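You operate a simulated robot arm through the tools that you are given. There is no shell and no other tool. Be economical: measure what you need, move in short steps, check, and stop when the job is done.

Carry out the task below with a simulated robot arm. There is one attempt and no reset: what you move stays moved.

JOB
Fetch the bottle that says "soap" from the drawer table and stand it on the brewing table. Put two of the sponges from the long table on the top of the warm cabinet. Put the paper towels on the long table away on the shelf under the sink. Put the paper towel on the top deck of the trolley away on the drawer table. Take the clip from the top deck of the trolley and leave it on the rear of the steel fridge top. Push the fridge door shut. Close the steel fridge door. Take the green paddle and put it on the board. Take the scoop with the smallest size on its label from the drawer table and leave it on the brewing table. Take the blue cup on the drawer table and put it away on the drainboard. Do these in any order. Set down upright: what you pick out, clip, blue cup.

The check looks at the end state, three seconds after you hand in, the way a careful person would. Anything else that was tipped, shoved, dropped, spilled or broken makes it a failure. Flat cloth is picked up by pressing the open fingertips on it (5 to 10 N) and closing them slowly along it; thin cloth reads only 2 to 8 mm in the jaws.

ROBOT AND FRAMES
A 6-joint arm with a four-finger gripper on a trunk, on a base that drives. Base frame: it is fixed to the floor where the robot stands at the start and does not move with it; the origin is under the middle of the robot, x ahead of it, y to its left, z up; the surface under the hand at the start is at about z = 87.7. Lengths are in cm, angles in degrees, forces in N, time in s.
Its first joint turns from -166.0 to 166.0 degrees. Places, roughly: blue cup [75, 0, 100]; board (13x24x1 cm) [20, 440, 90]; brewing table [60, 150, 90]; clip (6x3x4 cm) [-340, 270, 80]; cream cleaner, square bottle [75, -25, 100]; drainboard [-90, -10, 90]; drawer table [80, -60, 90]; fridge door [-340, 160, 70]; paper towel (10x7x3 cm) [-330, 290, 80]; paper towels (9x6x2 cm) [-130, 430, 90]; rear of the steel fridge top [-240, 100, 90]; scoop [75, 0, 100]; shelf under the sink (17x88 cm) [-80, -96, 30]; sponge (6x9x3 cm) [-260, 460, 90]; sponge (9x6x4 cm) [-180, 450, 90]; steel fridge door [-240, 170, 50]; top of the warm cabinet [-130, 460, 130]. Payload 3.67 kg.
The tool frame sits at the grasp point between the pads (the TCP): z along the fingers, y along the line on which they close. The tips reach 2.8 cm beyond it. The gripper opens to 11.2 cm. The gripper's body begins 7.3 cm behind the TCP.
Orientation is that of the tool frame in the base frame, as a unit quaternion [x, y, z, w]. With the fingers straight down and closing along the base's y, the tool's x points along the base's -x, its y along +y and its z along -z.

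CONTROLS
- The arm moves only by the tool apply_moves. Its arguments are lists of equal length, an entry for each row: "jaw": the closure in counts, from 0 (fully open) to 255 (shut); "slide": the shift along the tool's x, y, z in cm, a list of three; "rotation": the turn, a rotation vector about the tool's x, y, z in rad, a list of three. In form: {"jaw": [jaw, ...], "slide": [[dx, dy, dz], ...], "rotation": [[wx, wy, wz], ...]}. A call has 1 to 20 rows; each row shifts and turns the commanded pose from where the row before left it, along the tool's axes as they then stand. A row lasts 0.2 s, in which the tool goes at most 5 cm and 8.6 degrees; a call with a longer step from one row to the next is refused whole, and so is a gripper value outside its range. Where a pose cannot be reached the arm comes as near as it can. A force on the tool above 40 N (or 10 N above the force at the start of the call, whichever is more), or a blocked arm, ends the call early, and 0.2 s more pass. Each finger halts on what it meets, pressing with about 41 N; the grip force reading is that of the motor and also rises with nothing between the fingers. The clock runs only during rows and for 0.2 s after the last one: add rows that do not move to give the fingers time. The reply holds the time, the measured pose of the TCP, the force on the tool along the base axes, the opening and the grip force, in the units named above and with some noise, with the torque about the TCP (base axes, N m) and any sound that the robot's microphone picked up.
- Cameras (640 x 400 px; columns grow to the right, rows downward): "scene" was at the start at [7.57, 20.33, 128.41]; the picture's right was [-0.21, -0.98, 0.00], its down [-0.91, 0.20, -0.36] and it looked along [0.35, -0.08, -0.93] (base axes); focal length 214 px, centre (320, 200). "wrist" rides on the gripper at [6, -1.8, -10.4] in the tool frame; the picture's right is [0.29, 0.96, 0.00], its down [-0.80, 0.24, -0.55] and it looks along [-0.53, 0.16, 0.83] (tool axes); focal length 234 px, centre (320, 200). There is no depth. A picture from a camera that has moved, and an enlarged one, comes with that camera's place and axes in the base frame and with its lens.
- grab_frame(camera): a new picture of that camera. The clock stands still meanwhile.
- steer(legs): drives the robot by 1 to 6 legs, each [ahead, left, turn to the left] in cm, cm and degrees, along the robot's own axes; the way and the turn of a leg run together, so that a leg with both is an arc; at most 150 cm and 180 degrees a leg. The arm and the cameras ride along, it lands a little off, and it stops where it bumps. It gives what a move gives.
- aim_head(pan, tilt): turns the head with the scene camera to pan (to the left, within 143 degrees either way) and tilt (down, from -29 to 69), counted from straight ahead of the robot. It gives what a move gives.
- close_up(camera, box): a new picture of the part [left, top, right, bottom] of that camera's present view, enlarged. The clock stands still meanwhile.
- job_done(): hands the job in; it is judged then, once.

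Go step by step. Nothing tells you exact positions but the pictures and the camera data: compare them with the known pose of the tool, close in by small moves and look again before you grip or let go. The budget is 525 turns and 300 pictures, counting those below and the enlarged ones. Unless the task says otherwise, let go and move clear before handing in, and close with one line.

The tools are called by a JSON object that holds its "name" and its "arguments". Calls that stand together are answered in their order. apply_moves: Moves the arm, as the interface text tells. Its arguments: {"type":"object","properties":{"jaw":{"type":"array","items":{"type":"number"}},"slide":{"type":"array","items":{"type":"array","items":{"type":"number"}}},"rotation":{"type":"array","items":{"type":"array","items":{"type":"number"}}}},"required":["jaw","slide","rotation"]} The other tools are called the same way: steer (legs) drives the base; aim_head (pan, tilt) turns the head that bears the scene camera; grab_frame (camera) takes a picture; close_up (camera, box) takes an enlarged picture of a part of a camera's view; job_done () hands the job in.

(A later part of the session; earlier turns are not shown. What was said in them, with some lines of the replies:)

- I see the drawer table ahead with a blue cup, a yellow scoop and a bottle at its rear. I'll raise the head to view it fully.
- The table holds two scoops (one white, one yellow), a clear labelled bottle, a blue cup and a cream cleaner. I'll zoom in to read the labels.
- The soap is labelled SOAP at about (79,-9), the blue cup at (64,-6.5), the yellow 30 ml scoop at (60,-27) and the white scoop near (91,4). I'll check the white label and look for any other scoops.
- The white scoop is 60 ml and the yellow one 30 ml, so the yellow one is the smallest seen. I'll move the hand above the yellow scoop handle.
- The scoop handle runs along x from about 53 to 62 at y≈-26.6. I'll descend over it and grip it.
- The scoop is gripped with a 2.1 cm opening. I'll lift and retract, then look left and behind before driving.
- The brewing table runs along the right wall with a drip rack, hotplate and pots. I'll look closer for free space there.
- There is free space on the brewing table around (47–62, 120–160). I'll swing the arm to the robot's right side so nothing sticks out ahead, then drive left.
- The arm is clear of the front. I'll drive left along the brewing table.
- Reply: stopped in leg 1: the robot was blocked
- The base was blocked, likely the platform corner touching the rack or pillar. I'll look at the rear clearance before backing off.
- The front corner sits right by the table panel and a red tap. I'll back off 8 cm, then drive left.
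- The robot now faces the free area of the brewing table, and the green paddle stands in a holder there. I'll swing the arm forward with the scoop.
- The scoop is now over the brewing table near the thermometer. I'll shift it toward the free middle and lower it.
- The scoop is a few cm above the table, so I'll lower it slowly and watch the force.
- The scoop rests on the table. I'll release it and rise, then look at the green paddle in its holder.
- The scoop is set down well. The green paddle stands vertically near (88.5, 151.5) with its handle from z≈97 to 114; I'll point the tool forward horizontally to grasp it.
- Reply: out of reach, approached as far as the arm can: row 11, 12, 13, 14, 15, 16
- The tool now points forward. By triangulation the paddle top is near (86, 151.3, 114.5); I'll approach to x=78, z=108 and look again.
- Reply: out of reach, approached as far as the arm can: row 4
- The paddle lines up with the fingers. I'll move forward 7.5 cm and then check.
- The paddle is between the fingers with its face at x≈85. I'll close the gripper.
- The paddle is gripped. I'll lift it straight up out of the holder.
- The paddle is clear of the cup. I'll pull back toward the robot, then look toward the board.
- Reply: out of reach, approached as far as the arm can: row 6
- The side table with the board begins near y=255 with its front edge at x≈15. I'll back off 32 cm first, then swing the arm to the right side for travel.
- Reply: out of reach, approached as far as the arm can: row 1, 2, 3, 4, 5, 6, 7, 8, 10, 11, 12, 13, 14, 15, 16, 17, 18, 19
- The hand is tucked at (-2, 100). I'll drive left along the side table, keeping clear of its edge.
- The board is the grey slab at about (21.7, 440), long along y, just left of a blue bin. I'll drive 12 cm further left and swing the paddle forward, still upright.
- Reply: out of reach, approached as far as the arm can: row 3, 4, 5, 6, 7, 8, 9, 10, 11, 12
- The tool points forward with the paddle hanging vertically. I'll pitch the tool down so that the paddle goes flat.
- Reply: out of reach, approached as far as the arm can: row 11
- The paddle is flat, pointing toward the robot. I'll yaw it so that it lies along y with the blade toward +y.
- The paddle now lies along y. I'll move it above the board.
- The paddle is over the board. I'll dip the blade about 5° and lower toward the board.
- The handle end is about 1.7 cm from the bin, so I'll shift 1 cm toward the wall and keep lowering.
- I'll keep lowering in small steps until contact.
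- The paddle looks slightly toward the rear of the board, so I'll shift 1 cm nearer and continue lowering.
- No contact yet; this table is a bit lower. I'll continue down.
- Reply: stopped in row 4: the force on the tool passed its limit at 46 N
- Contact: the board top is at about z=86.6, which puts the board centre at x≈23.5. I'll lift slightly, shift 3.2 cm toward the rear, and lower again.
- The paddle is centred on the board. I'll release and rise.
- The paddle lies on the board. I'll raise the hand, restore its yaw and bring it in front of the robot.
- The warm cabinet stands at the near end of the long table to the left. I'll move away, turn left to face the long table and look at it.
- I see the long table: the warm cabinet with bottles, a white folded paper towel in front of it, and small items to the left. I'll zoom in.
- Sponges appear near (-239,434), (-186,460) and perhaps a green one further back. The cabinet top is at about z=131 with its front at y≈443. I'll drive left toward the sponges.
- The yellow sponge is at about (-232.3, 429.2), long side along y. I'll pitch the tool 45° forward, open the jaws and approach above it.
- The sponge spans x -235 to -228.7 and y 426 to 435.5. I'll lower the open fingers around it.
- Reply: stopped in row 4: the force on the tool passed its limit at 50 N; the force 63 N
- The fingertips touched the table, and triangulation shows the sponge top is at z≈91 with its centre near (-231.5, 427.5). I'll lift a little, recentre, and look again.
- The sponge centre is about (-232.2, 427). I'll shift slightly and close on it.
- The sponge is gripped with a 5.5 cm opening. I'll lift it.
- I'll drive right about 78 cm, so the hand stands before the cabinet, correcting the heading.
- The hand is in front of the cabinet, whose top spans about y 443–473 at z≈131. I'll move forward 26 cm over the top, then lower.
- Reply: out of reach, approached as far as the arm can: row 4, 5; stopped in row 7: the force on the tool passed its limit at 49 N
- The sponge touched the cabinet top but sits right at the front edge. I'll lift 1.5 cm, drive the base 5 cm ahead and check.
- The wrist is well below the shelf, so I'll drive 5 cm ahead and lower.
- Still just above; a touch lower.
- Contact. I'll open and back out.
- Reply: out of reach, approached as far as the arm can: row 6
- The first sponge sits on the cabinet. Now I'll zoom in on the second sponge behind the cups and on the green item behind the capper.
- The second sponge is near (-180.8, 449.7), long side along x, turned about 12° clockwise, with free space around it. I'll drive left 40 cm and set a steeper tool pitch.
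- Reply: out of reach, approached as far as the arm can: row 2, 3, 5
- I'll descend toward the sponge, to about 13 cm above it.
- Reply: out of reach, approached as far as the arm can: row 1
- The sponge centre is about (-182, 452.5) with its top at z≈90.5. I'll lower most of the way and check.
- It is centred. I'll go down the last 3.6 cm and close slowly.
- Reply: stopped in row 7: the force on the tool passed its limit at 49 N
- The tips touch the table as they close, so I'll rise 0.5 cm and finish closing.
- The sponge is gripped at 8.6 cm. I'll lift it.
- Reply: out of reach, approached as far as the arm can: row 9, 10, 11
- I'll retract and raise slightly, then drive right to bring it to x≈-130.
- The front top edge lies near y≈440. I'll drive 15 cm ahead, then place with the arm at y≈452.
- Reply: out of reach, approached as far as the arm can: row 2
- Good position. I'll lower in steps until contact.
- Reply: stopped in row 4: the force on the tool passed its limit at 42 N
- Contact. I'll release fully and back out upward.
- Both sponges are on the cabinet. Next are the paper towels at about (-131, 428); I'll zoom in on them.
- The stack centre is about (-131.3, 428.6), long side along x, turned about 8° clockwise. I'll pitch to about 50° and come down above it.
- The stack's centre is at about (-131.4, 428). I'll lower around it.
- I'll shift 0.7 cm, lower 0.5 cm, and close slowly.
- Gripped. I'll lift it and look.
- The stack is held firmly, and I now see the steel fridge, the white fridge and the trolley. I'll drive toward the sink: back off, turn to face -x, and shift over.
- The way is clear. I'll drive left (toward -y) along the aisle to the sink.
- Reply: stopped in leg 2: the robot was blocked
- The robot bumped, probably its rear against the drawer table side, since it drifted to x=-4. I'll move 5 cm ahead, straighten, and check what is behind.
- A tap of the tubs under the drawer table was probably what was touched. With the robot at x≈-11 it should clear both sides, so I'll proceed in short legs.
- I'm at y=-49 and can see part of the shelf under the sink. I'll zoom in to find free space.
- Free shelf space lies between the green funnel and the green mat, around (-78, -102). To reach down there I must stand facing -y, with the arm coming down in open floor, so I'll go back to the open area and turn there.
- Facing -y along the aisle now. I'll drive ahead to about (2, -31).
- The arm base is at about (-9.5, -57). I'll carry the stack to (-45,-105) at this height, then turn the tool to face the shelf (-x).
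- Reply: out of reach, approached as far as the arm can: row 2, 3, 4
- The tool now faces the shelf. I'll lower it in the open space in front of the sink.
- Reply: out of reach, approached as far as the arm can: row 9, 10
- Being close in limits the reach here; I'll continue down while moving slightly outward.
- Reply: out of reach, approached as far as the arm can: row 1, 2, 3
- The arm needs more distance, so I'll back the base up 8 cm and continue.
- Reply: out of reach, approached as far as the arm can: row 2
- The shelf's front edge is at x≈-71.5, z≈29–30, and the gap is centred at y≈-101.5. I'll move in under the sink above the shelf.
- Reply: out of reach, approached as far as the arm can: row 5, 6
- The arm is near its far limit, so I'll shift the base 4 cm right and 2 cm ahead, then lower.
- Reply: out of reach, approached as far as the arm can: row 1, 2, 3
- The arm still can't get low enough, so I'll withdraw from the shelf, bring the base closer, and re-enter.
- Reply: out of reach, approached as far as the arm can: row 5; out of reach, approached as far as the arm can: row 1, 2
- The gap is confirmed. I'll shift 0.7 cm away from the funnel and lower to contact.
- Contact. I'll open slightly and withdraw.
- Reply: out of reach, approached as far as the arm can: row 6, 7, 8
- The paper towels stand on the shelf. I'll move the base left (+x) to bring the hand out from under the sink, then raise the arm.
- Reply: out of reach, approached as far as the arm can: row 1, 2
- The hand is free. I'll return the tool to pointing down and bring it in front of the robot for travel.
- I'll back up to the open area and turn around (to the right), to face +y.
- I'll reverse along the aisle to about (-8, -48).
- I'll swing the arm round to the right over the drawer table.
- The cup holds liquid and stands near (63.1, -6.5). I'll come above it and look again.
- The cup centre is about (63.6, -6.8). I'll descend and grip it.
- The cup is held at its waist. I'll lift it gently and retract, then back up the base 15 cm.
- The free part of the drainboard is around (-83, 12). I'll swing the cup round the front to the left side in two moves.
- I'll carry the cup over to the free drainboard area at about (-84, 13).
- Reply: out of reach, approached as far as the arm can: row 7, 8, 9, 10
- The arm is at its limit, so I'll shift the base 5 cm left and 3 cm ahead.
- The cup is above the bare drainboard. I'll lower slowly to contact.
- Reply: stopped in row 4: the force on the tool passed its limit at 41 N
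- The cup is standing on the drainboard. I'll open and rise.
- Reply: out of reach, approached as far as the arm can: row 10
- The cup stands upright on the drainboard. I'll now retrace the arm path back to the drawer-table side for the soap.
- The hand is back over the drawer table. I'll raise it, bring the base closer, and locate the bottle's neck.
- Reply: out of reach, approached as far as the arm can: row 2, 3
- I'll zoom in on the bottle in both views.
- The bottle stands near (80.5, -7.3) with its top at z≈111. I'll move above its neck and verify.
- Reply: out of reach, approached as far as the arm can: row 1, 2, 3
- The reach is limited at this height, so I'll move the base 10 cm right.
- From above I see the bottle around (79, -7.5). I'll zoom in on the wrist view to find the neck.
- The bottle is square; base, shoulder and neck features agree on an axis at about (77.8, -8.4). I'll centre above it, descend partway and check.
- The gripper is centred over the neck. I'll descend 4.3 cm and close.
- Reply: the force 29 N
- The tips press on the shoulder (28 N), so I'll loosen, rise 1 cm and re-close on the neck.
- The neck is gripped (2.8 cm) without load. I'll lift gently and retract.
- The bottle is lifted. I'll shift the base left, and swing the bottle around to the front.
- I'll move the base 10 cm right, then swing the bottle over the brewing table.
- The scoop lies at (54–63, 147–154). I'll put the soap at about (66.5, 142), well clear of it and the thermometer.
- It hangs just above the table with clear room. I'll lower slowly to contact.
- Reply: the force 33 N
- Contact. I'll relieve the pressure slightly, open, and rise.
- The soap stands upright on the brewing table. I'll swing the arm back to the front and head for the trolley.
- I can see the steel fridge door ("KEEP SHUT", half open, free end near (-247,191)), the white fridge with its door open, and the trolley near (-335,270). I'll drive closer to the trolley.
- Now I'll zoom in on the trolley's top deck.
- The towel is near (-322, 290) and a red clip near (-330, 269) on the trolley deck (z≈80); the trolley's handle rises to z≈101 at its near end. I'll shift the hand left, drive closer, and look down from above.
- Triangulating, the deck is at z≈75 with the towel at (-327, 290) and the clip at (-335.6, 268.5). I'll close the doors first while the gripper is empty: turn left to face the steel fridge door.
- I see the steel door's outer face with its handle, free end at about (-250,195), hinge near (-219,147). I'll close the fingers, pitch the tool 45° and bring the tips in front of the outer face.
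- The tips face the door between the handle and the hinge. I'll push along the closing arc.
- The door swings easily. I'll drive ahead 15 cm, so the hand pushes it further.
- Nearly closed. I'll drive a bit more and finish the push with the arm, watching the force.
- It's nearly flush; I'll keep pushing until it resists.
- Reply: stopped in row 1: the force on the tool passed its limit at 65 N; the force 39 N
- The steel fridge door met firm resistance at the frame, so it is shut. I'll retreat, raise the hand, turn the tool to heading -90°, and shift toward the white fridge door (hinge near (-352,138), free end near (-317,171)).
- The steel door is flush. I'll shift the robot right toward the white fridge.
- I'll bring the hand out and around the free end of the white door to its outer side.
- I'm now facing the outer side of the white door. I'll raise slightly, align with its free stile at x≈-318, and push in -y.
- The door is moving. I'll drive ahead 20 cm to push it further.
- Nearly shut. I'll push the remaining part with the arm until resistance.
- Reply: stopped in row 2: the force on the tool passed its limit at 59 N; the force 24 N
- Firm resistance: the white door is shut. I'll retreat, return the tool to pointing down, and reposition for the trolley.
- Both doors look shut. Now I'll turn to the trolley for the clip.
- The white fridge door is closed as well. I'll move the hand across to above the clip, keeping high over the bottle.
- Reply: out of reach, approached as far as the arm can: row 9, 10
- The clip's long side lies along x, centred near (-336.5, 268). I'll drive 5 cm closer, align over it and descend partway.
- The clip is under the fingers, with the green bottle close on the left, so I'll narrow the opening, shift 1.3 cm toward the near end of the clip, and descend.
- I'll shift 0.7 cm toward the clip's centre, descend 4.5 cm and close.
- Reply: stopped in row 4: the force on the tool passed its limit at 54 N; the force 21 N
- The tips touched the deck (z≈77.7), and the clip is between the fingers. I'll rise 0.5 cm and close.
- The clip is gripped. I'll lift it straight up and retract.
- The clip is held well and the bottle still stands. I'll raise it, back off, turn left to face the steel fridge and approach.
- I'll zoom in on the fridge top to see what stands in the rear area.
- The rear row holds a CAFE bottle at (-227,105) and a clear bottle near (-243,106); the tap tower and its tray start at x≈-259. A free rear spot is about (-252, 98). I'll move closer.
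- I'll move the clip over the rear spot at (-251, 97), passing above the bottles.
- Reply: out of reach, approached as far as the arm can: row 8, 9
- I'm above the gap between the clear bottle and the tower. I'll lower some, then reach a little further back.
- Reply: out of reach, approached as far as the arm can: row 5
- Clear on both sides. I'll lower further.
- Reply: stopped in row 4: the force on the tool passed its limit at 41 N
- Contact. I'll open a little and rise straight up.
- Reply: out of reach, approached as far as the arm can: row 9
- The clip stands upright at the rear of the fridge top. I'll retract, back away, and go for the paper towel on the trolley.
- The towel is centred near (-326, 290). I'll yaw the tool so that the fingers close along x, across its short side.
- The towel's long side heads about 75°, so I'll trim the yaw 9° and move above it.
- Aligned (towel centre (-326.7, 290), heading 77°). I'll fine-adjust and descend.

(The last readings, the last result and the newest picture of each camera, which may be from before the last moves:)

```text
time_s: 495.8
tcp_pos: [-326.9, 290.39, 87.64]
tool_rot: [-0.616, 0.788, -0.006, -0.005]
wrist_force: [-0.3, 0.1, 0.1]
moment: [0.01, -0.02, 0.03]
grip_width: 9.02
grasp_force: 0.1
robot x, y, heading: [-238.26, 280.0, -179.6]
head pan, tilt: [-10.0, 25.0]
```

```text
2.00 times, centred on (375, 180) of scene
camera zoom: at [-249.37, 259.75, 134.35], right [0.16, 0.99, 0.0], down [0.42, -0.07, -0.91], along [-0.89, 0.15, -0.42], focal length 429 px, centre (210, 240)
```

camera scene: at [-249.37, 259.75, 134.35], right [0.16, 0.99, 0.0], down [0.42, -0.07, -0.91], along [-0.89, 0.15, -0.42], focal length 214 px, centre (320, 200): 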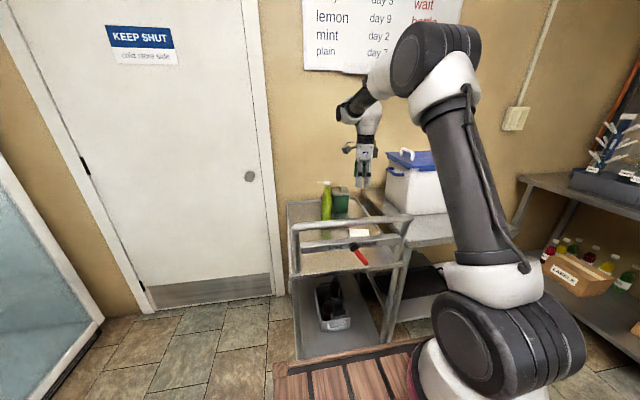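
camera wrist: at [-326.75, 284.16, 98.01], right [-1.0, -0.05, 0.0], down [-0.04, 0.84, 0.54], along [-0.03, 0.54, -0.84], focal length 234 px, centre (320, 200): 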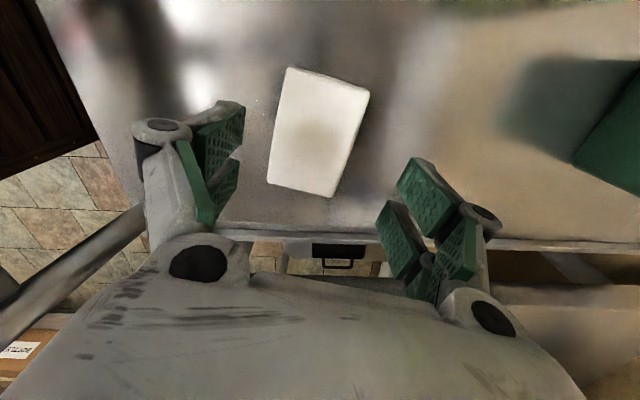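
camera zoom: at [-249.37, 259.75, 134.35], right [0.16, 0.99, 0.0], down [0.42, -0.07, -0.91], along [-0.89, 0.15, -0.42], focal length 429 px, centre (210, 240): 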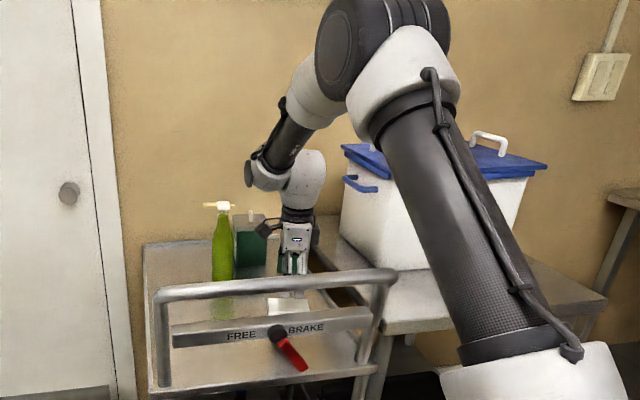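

Centred. I'll descend the last 6 cm and close slowly.

{"name": "apply_moves", "arguments": {"jaw": [50, 50, 50, 80, 110, 140, 180, 220, 255, 255], "slide": [[0.5, 0, 3], [0, 0, 2.9], [0, 0, 0], [0, 0, 0], [0, 0, 0], [0, 0, 0], [0, 0, 0], [0, 0, 0], [0, 0, 0], [0, 0, 0]], "rotation": [[0, 0, 0], [0, 0, 0], [0, 0, 0], [0, 0, 0], [0, 0, 0], [0, 0, 0], [0, 0, 0], [0, 0, 0], [0, 0, 0], [0, 0, 0]]}}

{"name": "grab_frame", "arguments": {"camera": "wrist"}}

```text
time_s: 498.0
tcp_pos: [-326.99, 289.52, 81.64]
tool_rot: [-0.616, 0.788, -0.006, -0.004]
wrist_force: [-0.5, -0.9, 1.6]
moment: [0.02, 0.0, -0.02]
grip_width: 6.27
grasp_force: 40.3
robot x, y, heading: [-238.64, 279.99, -179.2]
head pan, tilt: [-10.0, 25.0]
```

```text
80 pictures are left
camera wrist: at [-326.8, 283.42, 92.03], right [-1.0, -0.05, 0.0], down [-0.04, 0.84, 0.54], along [-0.03, 0.54, -0.84], focal length 234 px, centre (320, 200)
```

wrist: 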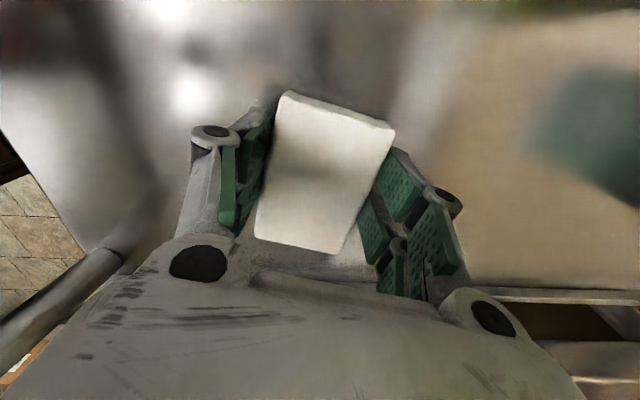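

The towel is gripped. I'll lift it and bring it back toward the robot.

{"name": "apply_moves", "arguments": {"jaw": [255, 255, 255, 255, 255, 255, 255, 255, 255, 255, 255, 255, 255, 255, 255, 255], "slide": [[0, 0, -1.5], [0, 0, -3], [0, 0, -4.5], [0, 0, -4.5], [0, 0, -4.5], [0, 0, -4.5], [0, 0, -4.5], [0, 0, -4.5], [0, 0, -4.5], [0, 0, -3], [-1.1, -4.3, 0], [-1.1, -4.3, 0], [-1.1, -4.3, 0], [-1.1, -4.3, 0], [-1.1, -4.3, 0], [0, 0, 0]], "rotation": [[0, 0, 0], [0, 0, 0], [0, 0, 0], [0, 0, 0], [0, 0, 0], [0, 0, 0], [0, 0, 0], [0, 0, 0], [0, 0, 0], [0, 0, 0], [0, 0, 0], [0, 0, 0], [0, 0, 0], [0, 0, 0], [0, 0, 0], [0, 0, 0]]}}

{"name": "grab_frame", "arguments": {"camera": "wrist"}}

{"name": "close_up", "arguments": {"camera": "scene", "box": [270, 80, 480, 280]}}

```text
time_s: 501.4
tcp_pos: [-304.74, 289.86, 120.62]
tool_rot: [-0.616, 0.788, -0.006, -0.004]
wrist_force: [0.0, 0.2, -1.0]
moment: [0.0, -0.01, -0.01]
grip_width: 6.25
grasp_force: 40.7
robot x, y, heading: [-238.48, 279.82, -179.2]
head pan, tilt: [-10.0, 25.0]
```

```text
79 pictures are left
camera wrist: at [-304.4, 283.75, 131.06], right [-1.0, -0.05, 0.0], down [-0.04, 0.84, 0.54], along [-0.03, 0.54, -0.84], focal length 234 px, centre (320, 200)
```

wrist: 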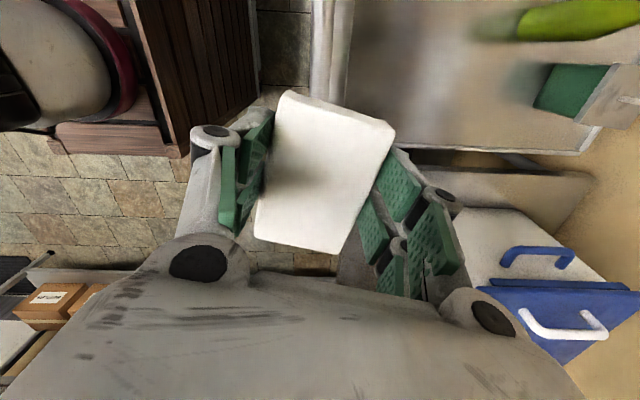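

```text
2.00 times, centred on (375, 180) of scene
camera zoom: at [-249.39, 259.75, 134.35], right [0.16, 0.99, 0.0], down [0.42, -0.07, -0.91], along [-0.89, 0.15, -0.42], focal length 429 px, centre (210, 240)
```

zoom: 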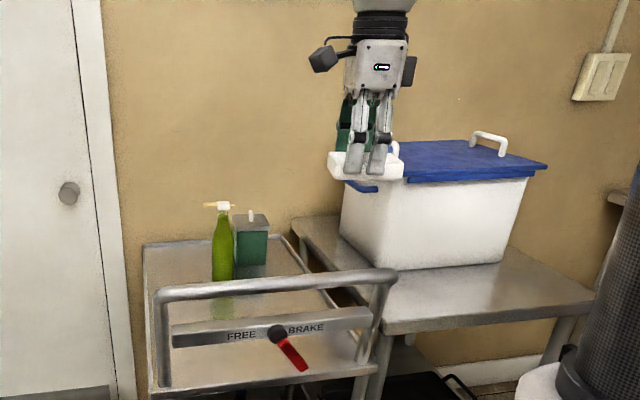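

The towel is held. I'll drive back to the aisle: shift left, back up toward +x, turn to face +y, then reverse down to the drawer table.

{"name": "steer", "arguments": {"legs": [[-20, 55, 0], [-130, 8, -0.8], [-60, 0, 0], [0, 0, -90]]}}

{"name": "aim_head", "arguments": {"pan": -140, "tilt": 30}}

{"name": "grab_frame", "arguments": {"camera": "scene"}}

```text
time_s: 517.5
tcp_pos: [-24.19, 288.33, 120.54]
tool_rot: [0.086, 0.996, -0.001, -0.006]
wrist_force: [0.3, 0.7, -0.1]
moment: [0.04, -0.02, -0.01]
grip_width: 6.26
grasp_force: 41.3
robot x, y, heading: [-29.32, 221.82, 94.6]
head pan, tilt: [-10.0, 25.0]
```

```text
time_s: 519.6
tcp_pos: [-24.26, 288.3, 120.67]
tool_rot: [0.086, 0.996, -0.001, -0.007]
wrist_force: [0.1, -0.3, 0.1]
moment: [0.0, 0.02, 0.0]
grip_width: 6.26
grasp_force: 41.0
robot x, y, heading: [-29.71, 221.74, 94.7]
head pan, tilt: [-140.0, 30.0]
```

```text
77 pictures are left
camera scene: at [-44.73, 215.49, 133.56], right [-0.71, -0.7, 0.0], down [-0.35, 0.35, -0.87], along [0.61, -0.62, -0.5], focal length 214 px, centre (320, 200)
```

scene: 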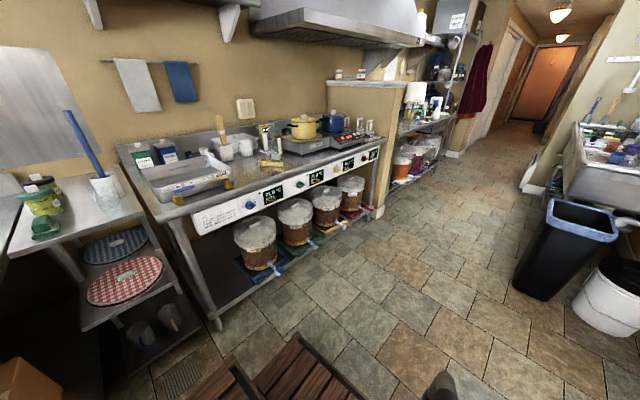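

Heading is 94.6°. I'll zoom in to verify the soap and scoop on the brewing table.

{"name": "close_up", "arguments": {"camera": "scene", "box": [180, 110, 340, 210]}}

```text
4.00 times, centred on (260, 160) of scene
camera zoom: at [-44.73, 215.49, 133.56], right [-0.71, -0.7, 0.0], down [-0.35, 0.35, -0.87], along [0.61, -0.62, -0.5], focal length 858 px, centre (560, 360)
```

zoom: 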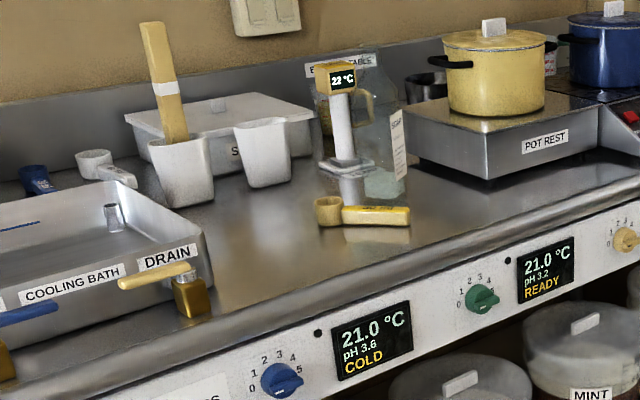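

The soap stands upright and the scoop lies in place. I'll straighten and reverse down the aisle.

{"name": "steer", "arguments": {"legs": [[-10, -15, -4.6], [-130, 0, 0], [-130, 0, 0]]}}

{"name": "aim_head", "arguments": {"pan": -65, "tilt": 35}}

{"name": "grab_frame", "arguments": {"camera": "scene"}}

```text
time_s: 533.1
tcp_pos: [1.55, 24.51, 120.61]
tool_rot: [0.121, 0.993, -0.001, -0.007]
wrist_force: [0.4, -0.3, -0.2]
moment: [-0.03, -0.01, 0.01]
grip_width: 6.24
grasp_force: 41.0
robot x, y, heading: [-9.13, -41.82, 90.6]
head pan, tilt: [-140.0, 30.0]
```

```text
time_s: 534.6
tcp_pos: [1.5, 24.43, 120.75]
tool_rot: [0.121, 0.993, -0.002, -0.007]
wrist_force: [-0.4, 0.4, 0.5]
moment: [-0.01, 0.0, 0.02]
grip_width: 6.25
grasp_force: 40.9
robot x, y, heading: [-8.6, -41.55, 90.8]
head pan, tilt: [-65.0, 35.0]
```

```text
75 pictures are left
camera scene: at [-22.03, -36.03, 132.78], right [0.43, -0.9, 0.0], down [-0.52, -0.25, -0.82], along [0.74, 0.35, -0.57], focal length 214 px, centre (320, 200)
```

scene: 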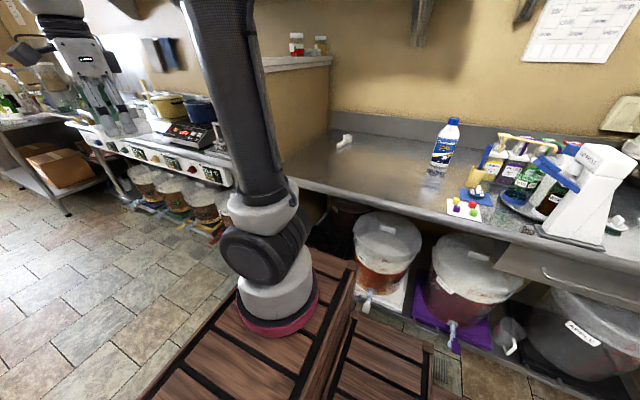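

The drawer table's front area is free around (63, -20). I'll back up 12 cm and bring the towel across.

{"name": "steer", "arguments": {"legs": [[-12, 0, 0]]}}

{"name": "apply_moves", "arguments": {"jaw": [255, 255, 255, 255, 255, 255, 255, 255, 255, 255, 255, 255, 255, 255, 255, 255, 255], "slide": [[-4.62, -0.5, 0], [-4.62, -0.5, 0], [-4.62, -0.5, 0], [-4.62, -0.5, 0], [-4.62, -0.5, 0], [-4.62, -0.5, 0], [-4.62, -0.5, 0], [-4.62, -0.5, 0], [-4.62, -0.5, 0], [-4.62, -0.5, 0], [-4.62, -0.5, 0], [-3.24, -2.3, 1.5], [-3.24, -2.3, 1.5], [-3.24, -2.3, 1.5], [-3.24, -2.3, 1.5], [-3.24, -2.3, 1.5], [0, 0, 0]], "rotation": [[0, 0, 0], [0, 0, 0], [0, 0, 0], [0, 0, 0], [0, 0, 0], [0, 0, 0], [0, 0, 0], [0, 0, 0], [0, 0, 0], [0, 0, 0], [0, 0, 0], [0, 0, 0], [0, 0, 0], [0, 0, 0], [0, 0, 0], [0, 0, 0], [0, 0, 0]]}}

{"name": "grab_frame", "arguments": {"camera": "wrist"}}

{"name": "grab_frame", "arguments": {"camera": "scene"}}

```text
time_s: 535.9
tcp_pos: [1.62, 11.9, 120.68]
tool_rot: [0.121, 0.993, 0.0, -0.007]
wrist_force: [0.4, 0.3, -0.5]
moment: [-0.02, -0.01, -0.01]
grip_width: 6.24
grasp_force: 41.0
robot x, y, heading: [-8.53, -54.27, 90.5]
head pan, tilt: [-65.0, 35.0]
```

```text
time_s: 539.5
tcp_pos: [62.79, -20.75, 112.35]
tool_rot: [0.121, 0.993, -0.001, -0.008]
wrist_force: [-0.8, -0.4, 0.2]
moment: [0.01, -0.02, 0.01]
grip_width: 6.26
grasp_force: 40.1
robot x, y, heading: [-8.49, -54.33, 90.6]
head pan, tilt: [-65.0, 35.0]
```

```text
74 pictures are left
camera wrist: at [56.62, -21.18, 122.76], right [-0.05, 1.0, 0.0], down [0.84, 0.04, 0.54], along [0.54, 0.03, -0.84], focal length 234 px, centre (320, 200)
```

wrist: 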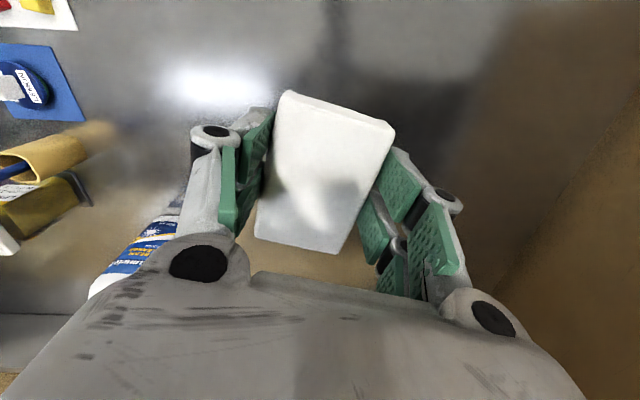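

```text
73 pictures are left
camera scene: at [-21.87, -48.43, 132.78], right [0.43, -0.9, 0.0], down [-0.52, -0.25, -0.82], along [0.74, 0.35, -0.57], focal length 214 px, centre (320, 200)
```

scene: 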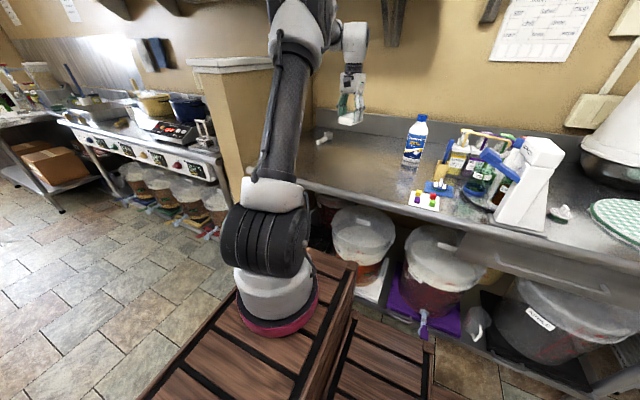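

The spot below is clear. I'll lower to just above the table.

{"name": "apply_moves", "arguments": {"jaw": [255, 255, 255, 255, 255, 255, 255], "slide": [[0, 0, 4.5], [0, 0, 4.5], [0, 0, 4.5], [0, 0, 4], [0, 0, 1.5], [0, 0, 0.8], [0, 0, 0]], "rotation": [[0, 0, 0], [0, 0, 0], [0, 0, 0], [0, 0, 0], [0, 0, 0], [0, 0, 0], [0, 0, 0]]}}

{"name": "apply_moves", "arguments": {"jaw": [255, 255, 255, 255], "slide": [[0, 0, 0.3], [0, 0, 0.2], [0, 0, 0.2], [0, 0, 0]], "rotation": [[0, 0, 0], [0, 0, 0], [0, 0, 0], [0, 0, 0]]}}

```text
time_s: 541.1
tcp_pos: [62.5, -20.5, 92.31]
tool_rot: [0.121, 0.993, -0.002, -0.007]
wrist_force: [-0.1, 1.1, -0.2]
moment: [0.01, 0.01, -0.02]
grip_width: 6.27
grasp_force: 40.9
robot x, y, heading: [-8.38, -54.16, 90.6]
head pan, tilt: [-65.0, 35.0]
```

```text
time_s: 542.1
tcp_pos: [62.34, -20.63, 91.74]
tool_rot: [0.121, 0.993, -0.001, -0.007]
wrist_force: [0.3, 0.5, -1.2]
moment: [-0.03, 0.01, -0.01]
grip_width: 6.25
grasp_force: 40.2
robot x, y, heading: [-8.32, -54.13, 91.1]
head pan, tilt: [-65.0, 35.0]
```

{"name": "apply_moves", "arguments": {"jaw": [255, 255, 255, 255], "slide": [[0, 0, 0.2], [0, 0, 0.2], [0, 0, 0.2], [0, 0, 0]], "rotation": [[0, 0, 0], [0, 0, 0], [0, 0, 0], [0, 0, 0]]}}

```text
time_s: 543.1
tcp_pos: [62.34, -20.66, 91.47]
tool_rot: [0.121, 0.993, 0.0, -0.005]
wrist_force: [4.0, 5.4, 38.9]
moment: [0.21, -0.11, 0.0]
grip_width: 6.29
grasp_force: 40.8
robot x, y, heading: [-8.37, -54.2, 90.9]
head pan, tilt: [-65.0, 35.0]
```

Contact. I'll release and rise.

{"name": "apply_moves", "arguments": {"jaw": [255, 200, 140, 90, 60, 60, 60, 60, 60, 60, 60], "slide": [[0, 0, -0.25], [0, 0, 0], [0, 0, 0], [0, 0, 0], [0, 0, 0], [0, 0, -1], [0, 0, -4], [0, 0, -4.5], [0, 0, -4.5], [0, 0, -4.5], [0, 0, 0]], "rotation": [[0, 0, 0], [0, 0, 0], [0, 0, 0], [0, 0, 0], [0, 0, 0], [0, 0, 0], [0, 0, 0], [0, 0, 0], [0, 0, 0], [0, 0, 0], [0, 0, 0]]}}

{"name": "grab_frame", "arguments": {"camera": "wrist"}}

{"name": "aim_head", "arguments": {"pan": 75, "tilt": 30}}

{"name": "grab_frame", "arguments": {"camera": "scene"}}

```text
time_s: 545.5
tcp_pos: [62.55, -20.35, 109.97]
tool_rot: [0.121, 0.993, -0.001, -0.007]
wrist_force: [0.2, 0.0, -0.4]
moment: [0.01, 0.02, 0.0]
grip_width: 8.57
grasp_force: 0.1
robot x, y, heading: [-8.36, -53.98, 90.8]
head pan, tilt: [-65.0, 35.0]
```

```text
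72 pictures are left
camera wrist: at [56.37, -20.78, 120.25], right [-0.05, 1.0, 0.0], down [0.84, 0.04, 0.54], along [0.54, 0.03, -0.84], focal length 234 px, centre (320, 200)
```

wrist: 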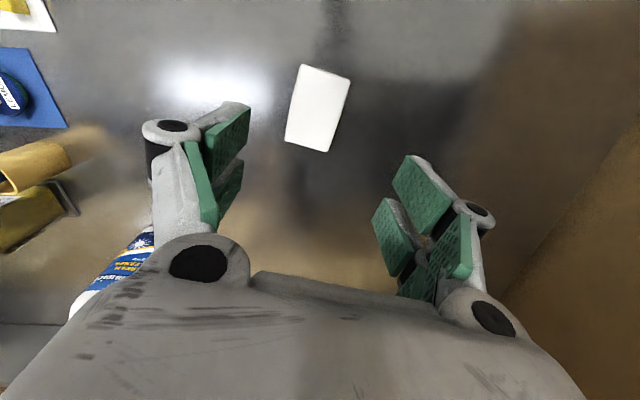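

```text
time_s: 547.7
tcp_pos: [62.46, -20.44, 109.78]
tool_rot: [0.121, 0.993, -0.002, -0.007]
wrist_force: [0.5, -0.1, -0.3]
moment: [-0.01, 0.04, 0.0]
grip_width: 8.56
grasp_force: 0.1
robot x, y, heading: [-8.72, -54.22, 90.7]
head pan, tilt: [75.0, 30.0]
```

```text
71 pictures are left
camera scene: at [-38.57, -50.01, 133.56], right [0.25, 0.97, 0.0], down [0.48, -0.12, -0.87], along [-0.84, 0.21, -0.5], focal length 214 px, centre (320, 200)
```

scene: 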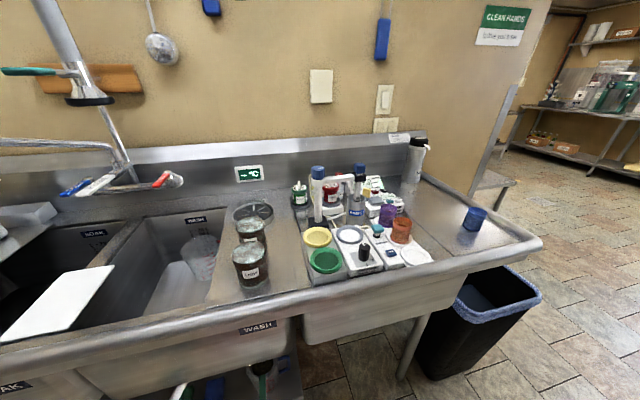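

The towel lies on the drawer table and the blue cup stands upright on the drainboard. I'll raise the hand clear before handing in.

{"name": "apply_moves", "arguments": {"jaw": [60, 60, 60, 60, 60, 60], "slide": [[0, 0, -4], [3, 0, -3], [4, 0, 0], [4, 0, 0], [4, 0, 0], [0, 0, 0]], "rotation": [[0, 0, 0], [0, 0, 0], [0, 0, 0], [0, 0, 0], [0, 0, 0], [0, 0, 0]]}}

{"name": "aim_head", "arguments": {"pan": -60, "tilt": 40}}

{"name": "grab_frame", "arguments": {"camera": "scene"}}

```text
time_s: 549.1
tcp_pos: [47.86, -17.3, 116.91]
tool_rot: [0.12, 0.993, -0.001, -0.007]
wrist_force: [-0.3, -0.3, 0.1]
moment: [0.0, -0.02, 0.02]
grip_width: 8.59
grasp_force: 0.0
robot x, y, heading: [-7.86, -54.19, 90.5]
head pan, tilt: [75.0, 30.0]
```

```text
time_s: 551.3
tcp_pos: [47.88, -17.18, 116.99]
tool_rot: [0.121, 0.993, -0.002, -0.007]
wrist_force: [0.7, -1.2, -0.2]
moment: [0.01, -0.01, 0.01]
grip_width: 8.57
grasp_force: 0.0
robot x, y, heading: [-8.83, -53.82, 90.8]
head pan, tilt: [-60.0, 40.0]
```

```text
70 pictures are left
camera scene: at [-22.5, -47.91, 132.02], right [0.51, -0.86, 0.0], down [-0.55, -0.33, -0.77], along [0.66, 0.39, -0.64], focal length 214 px, centre (320, 200)
```

scene: 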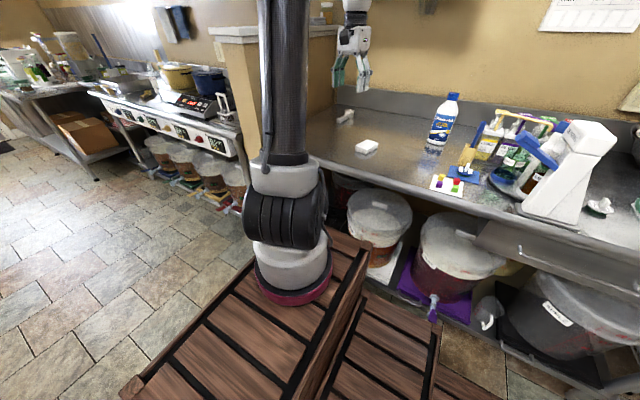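

Everything is in place and the hand is clear, so I'm handing in.

{"name": "job_done", "arguments": {}}

```text
The job is handed in.
```

I carried out all ten tasks and handed the job in. The cup sits at the free right end of the drainboard, about 24 cm from the rough position given, because the meter kit was standing there. While driving, the base was stopped twice by contact: once by the brewing table and once by the drawer table. I saw nothing shoved or tipped afterwards.
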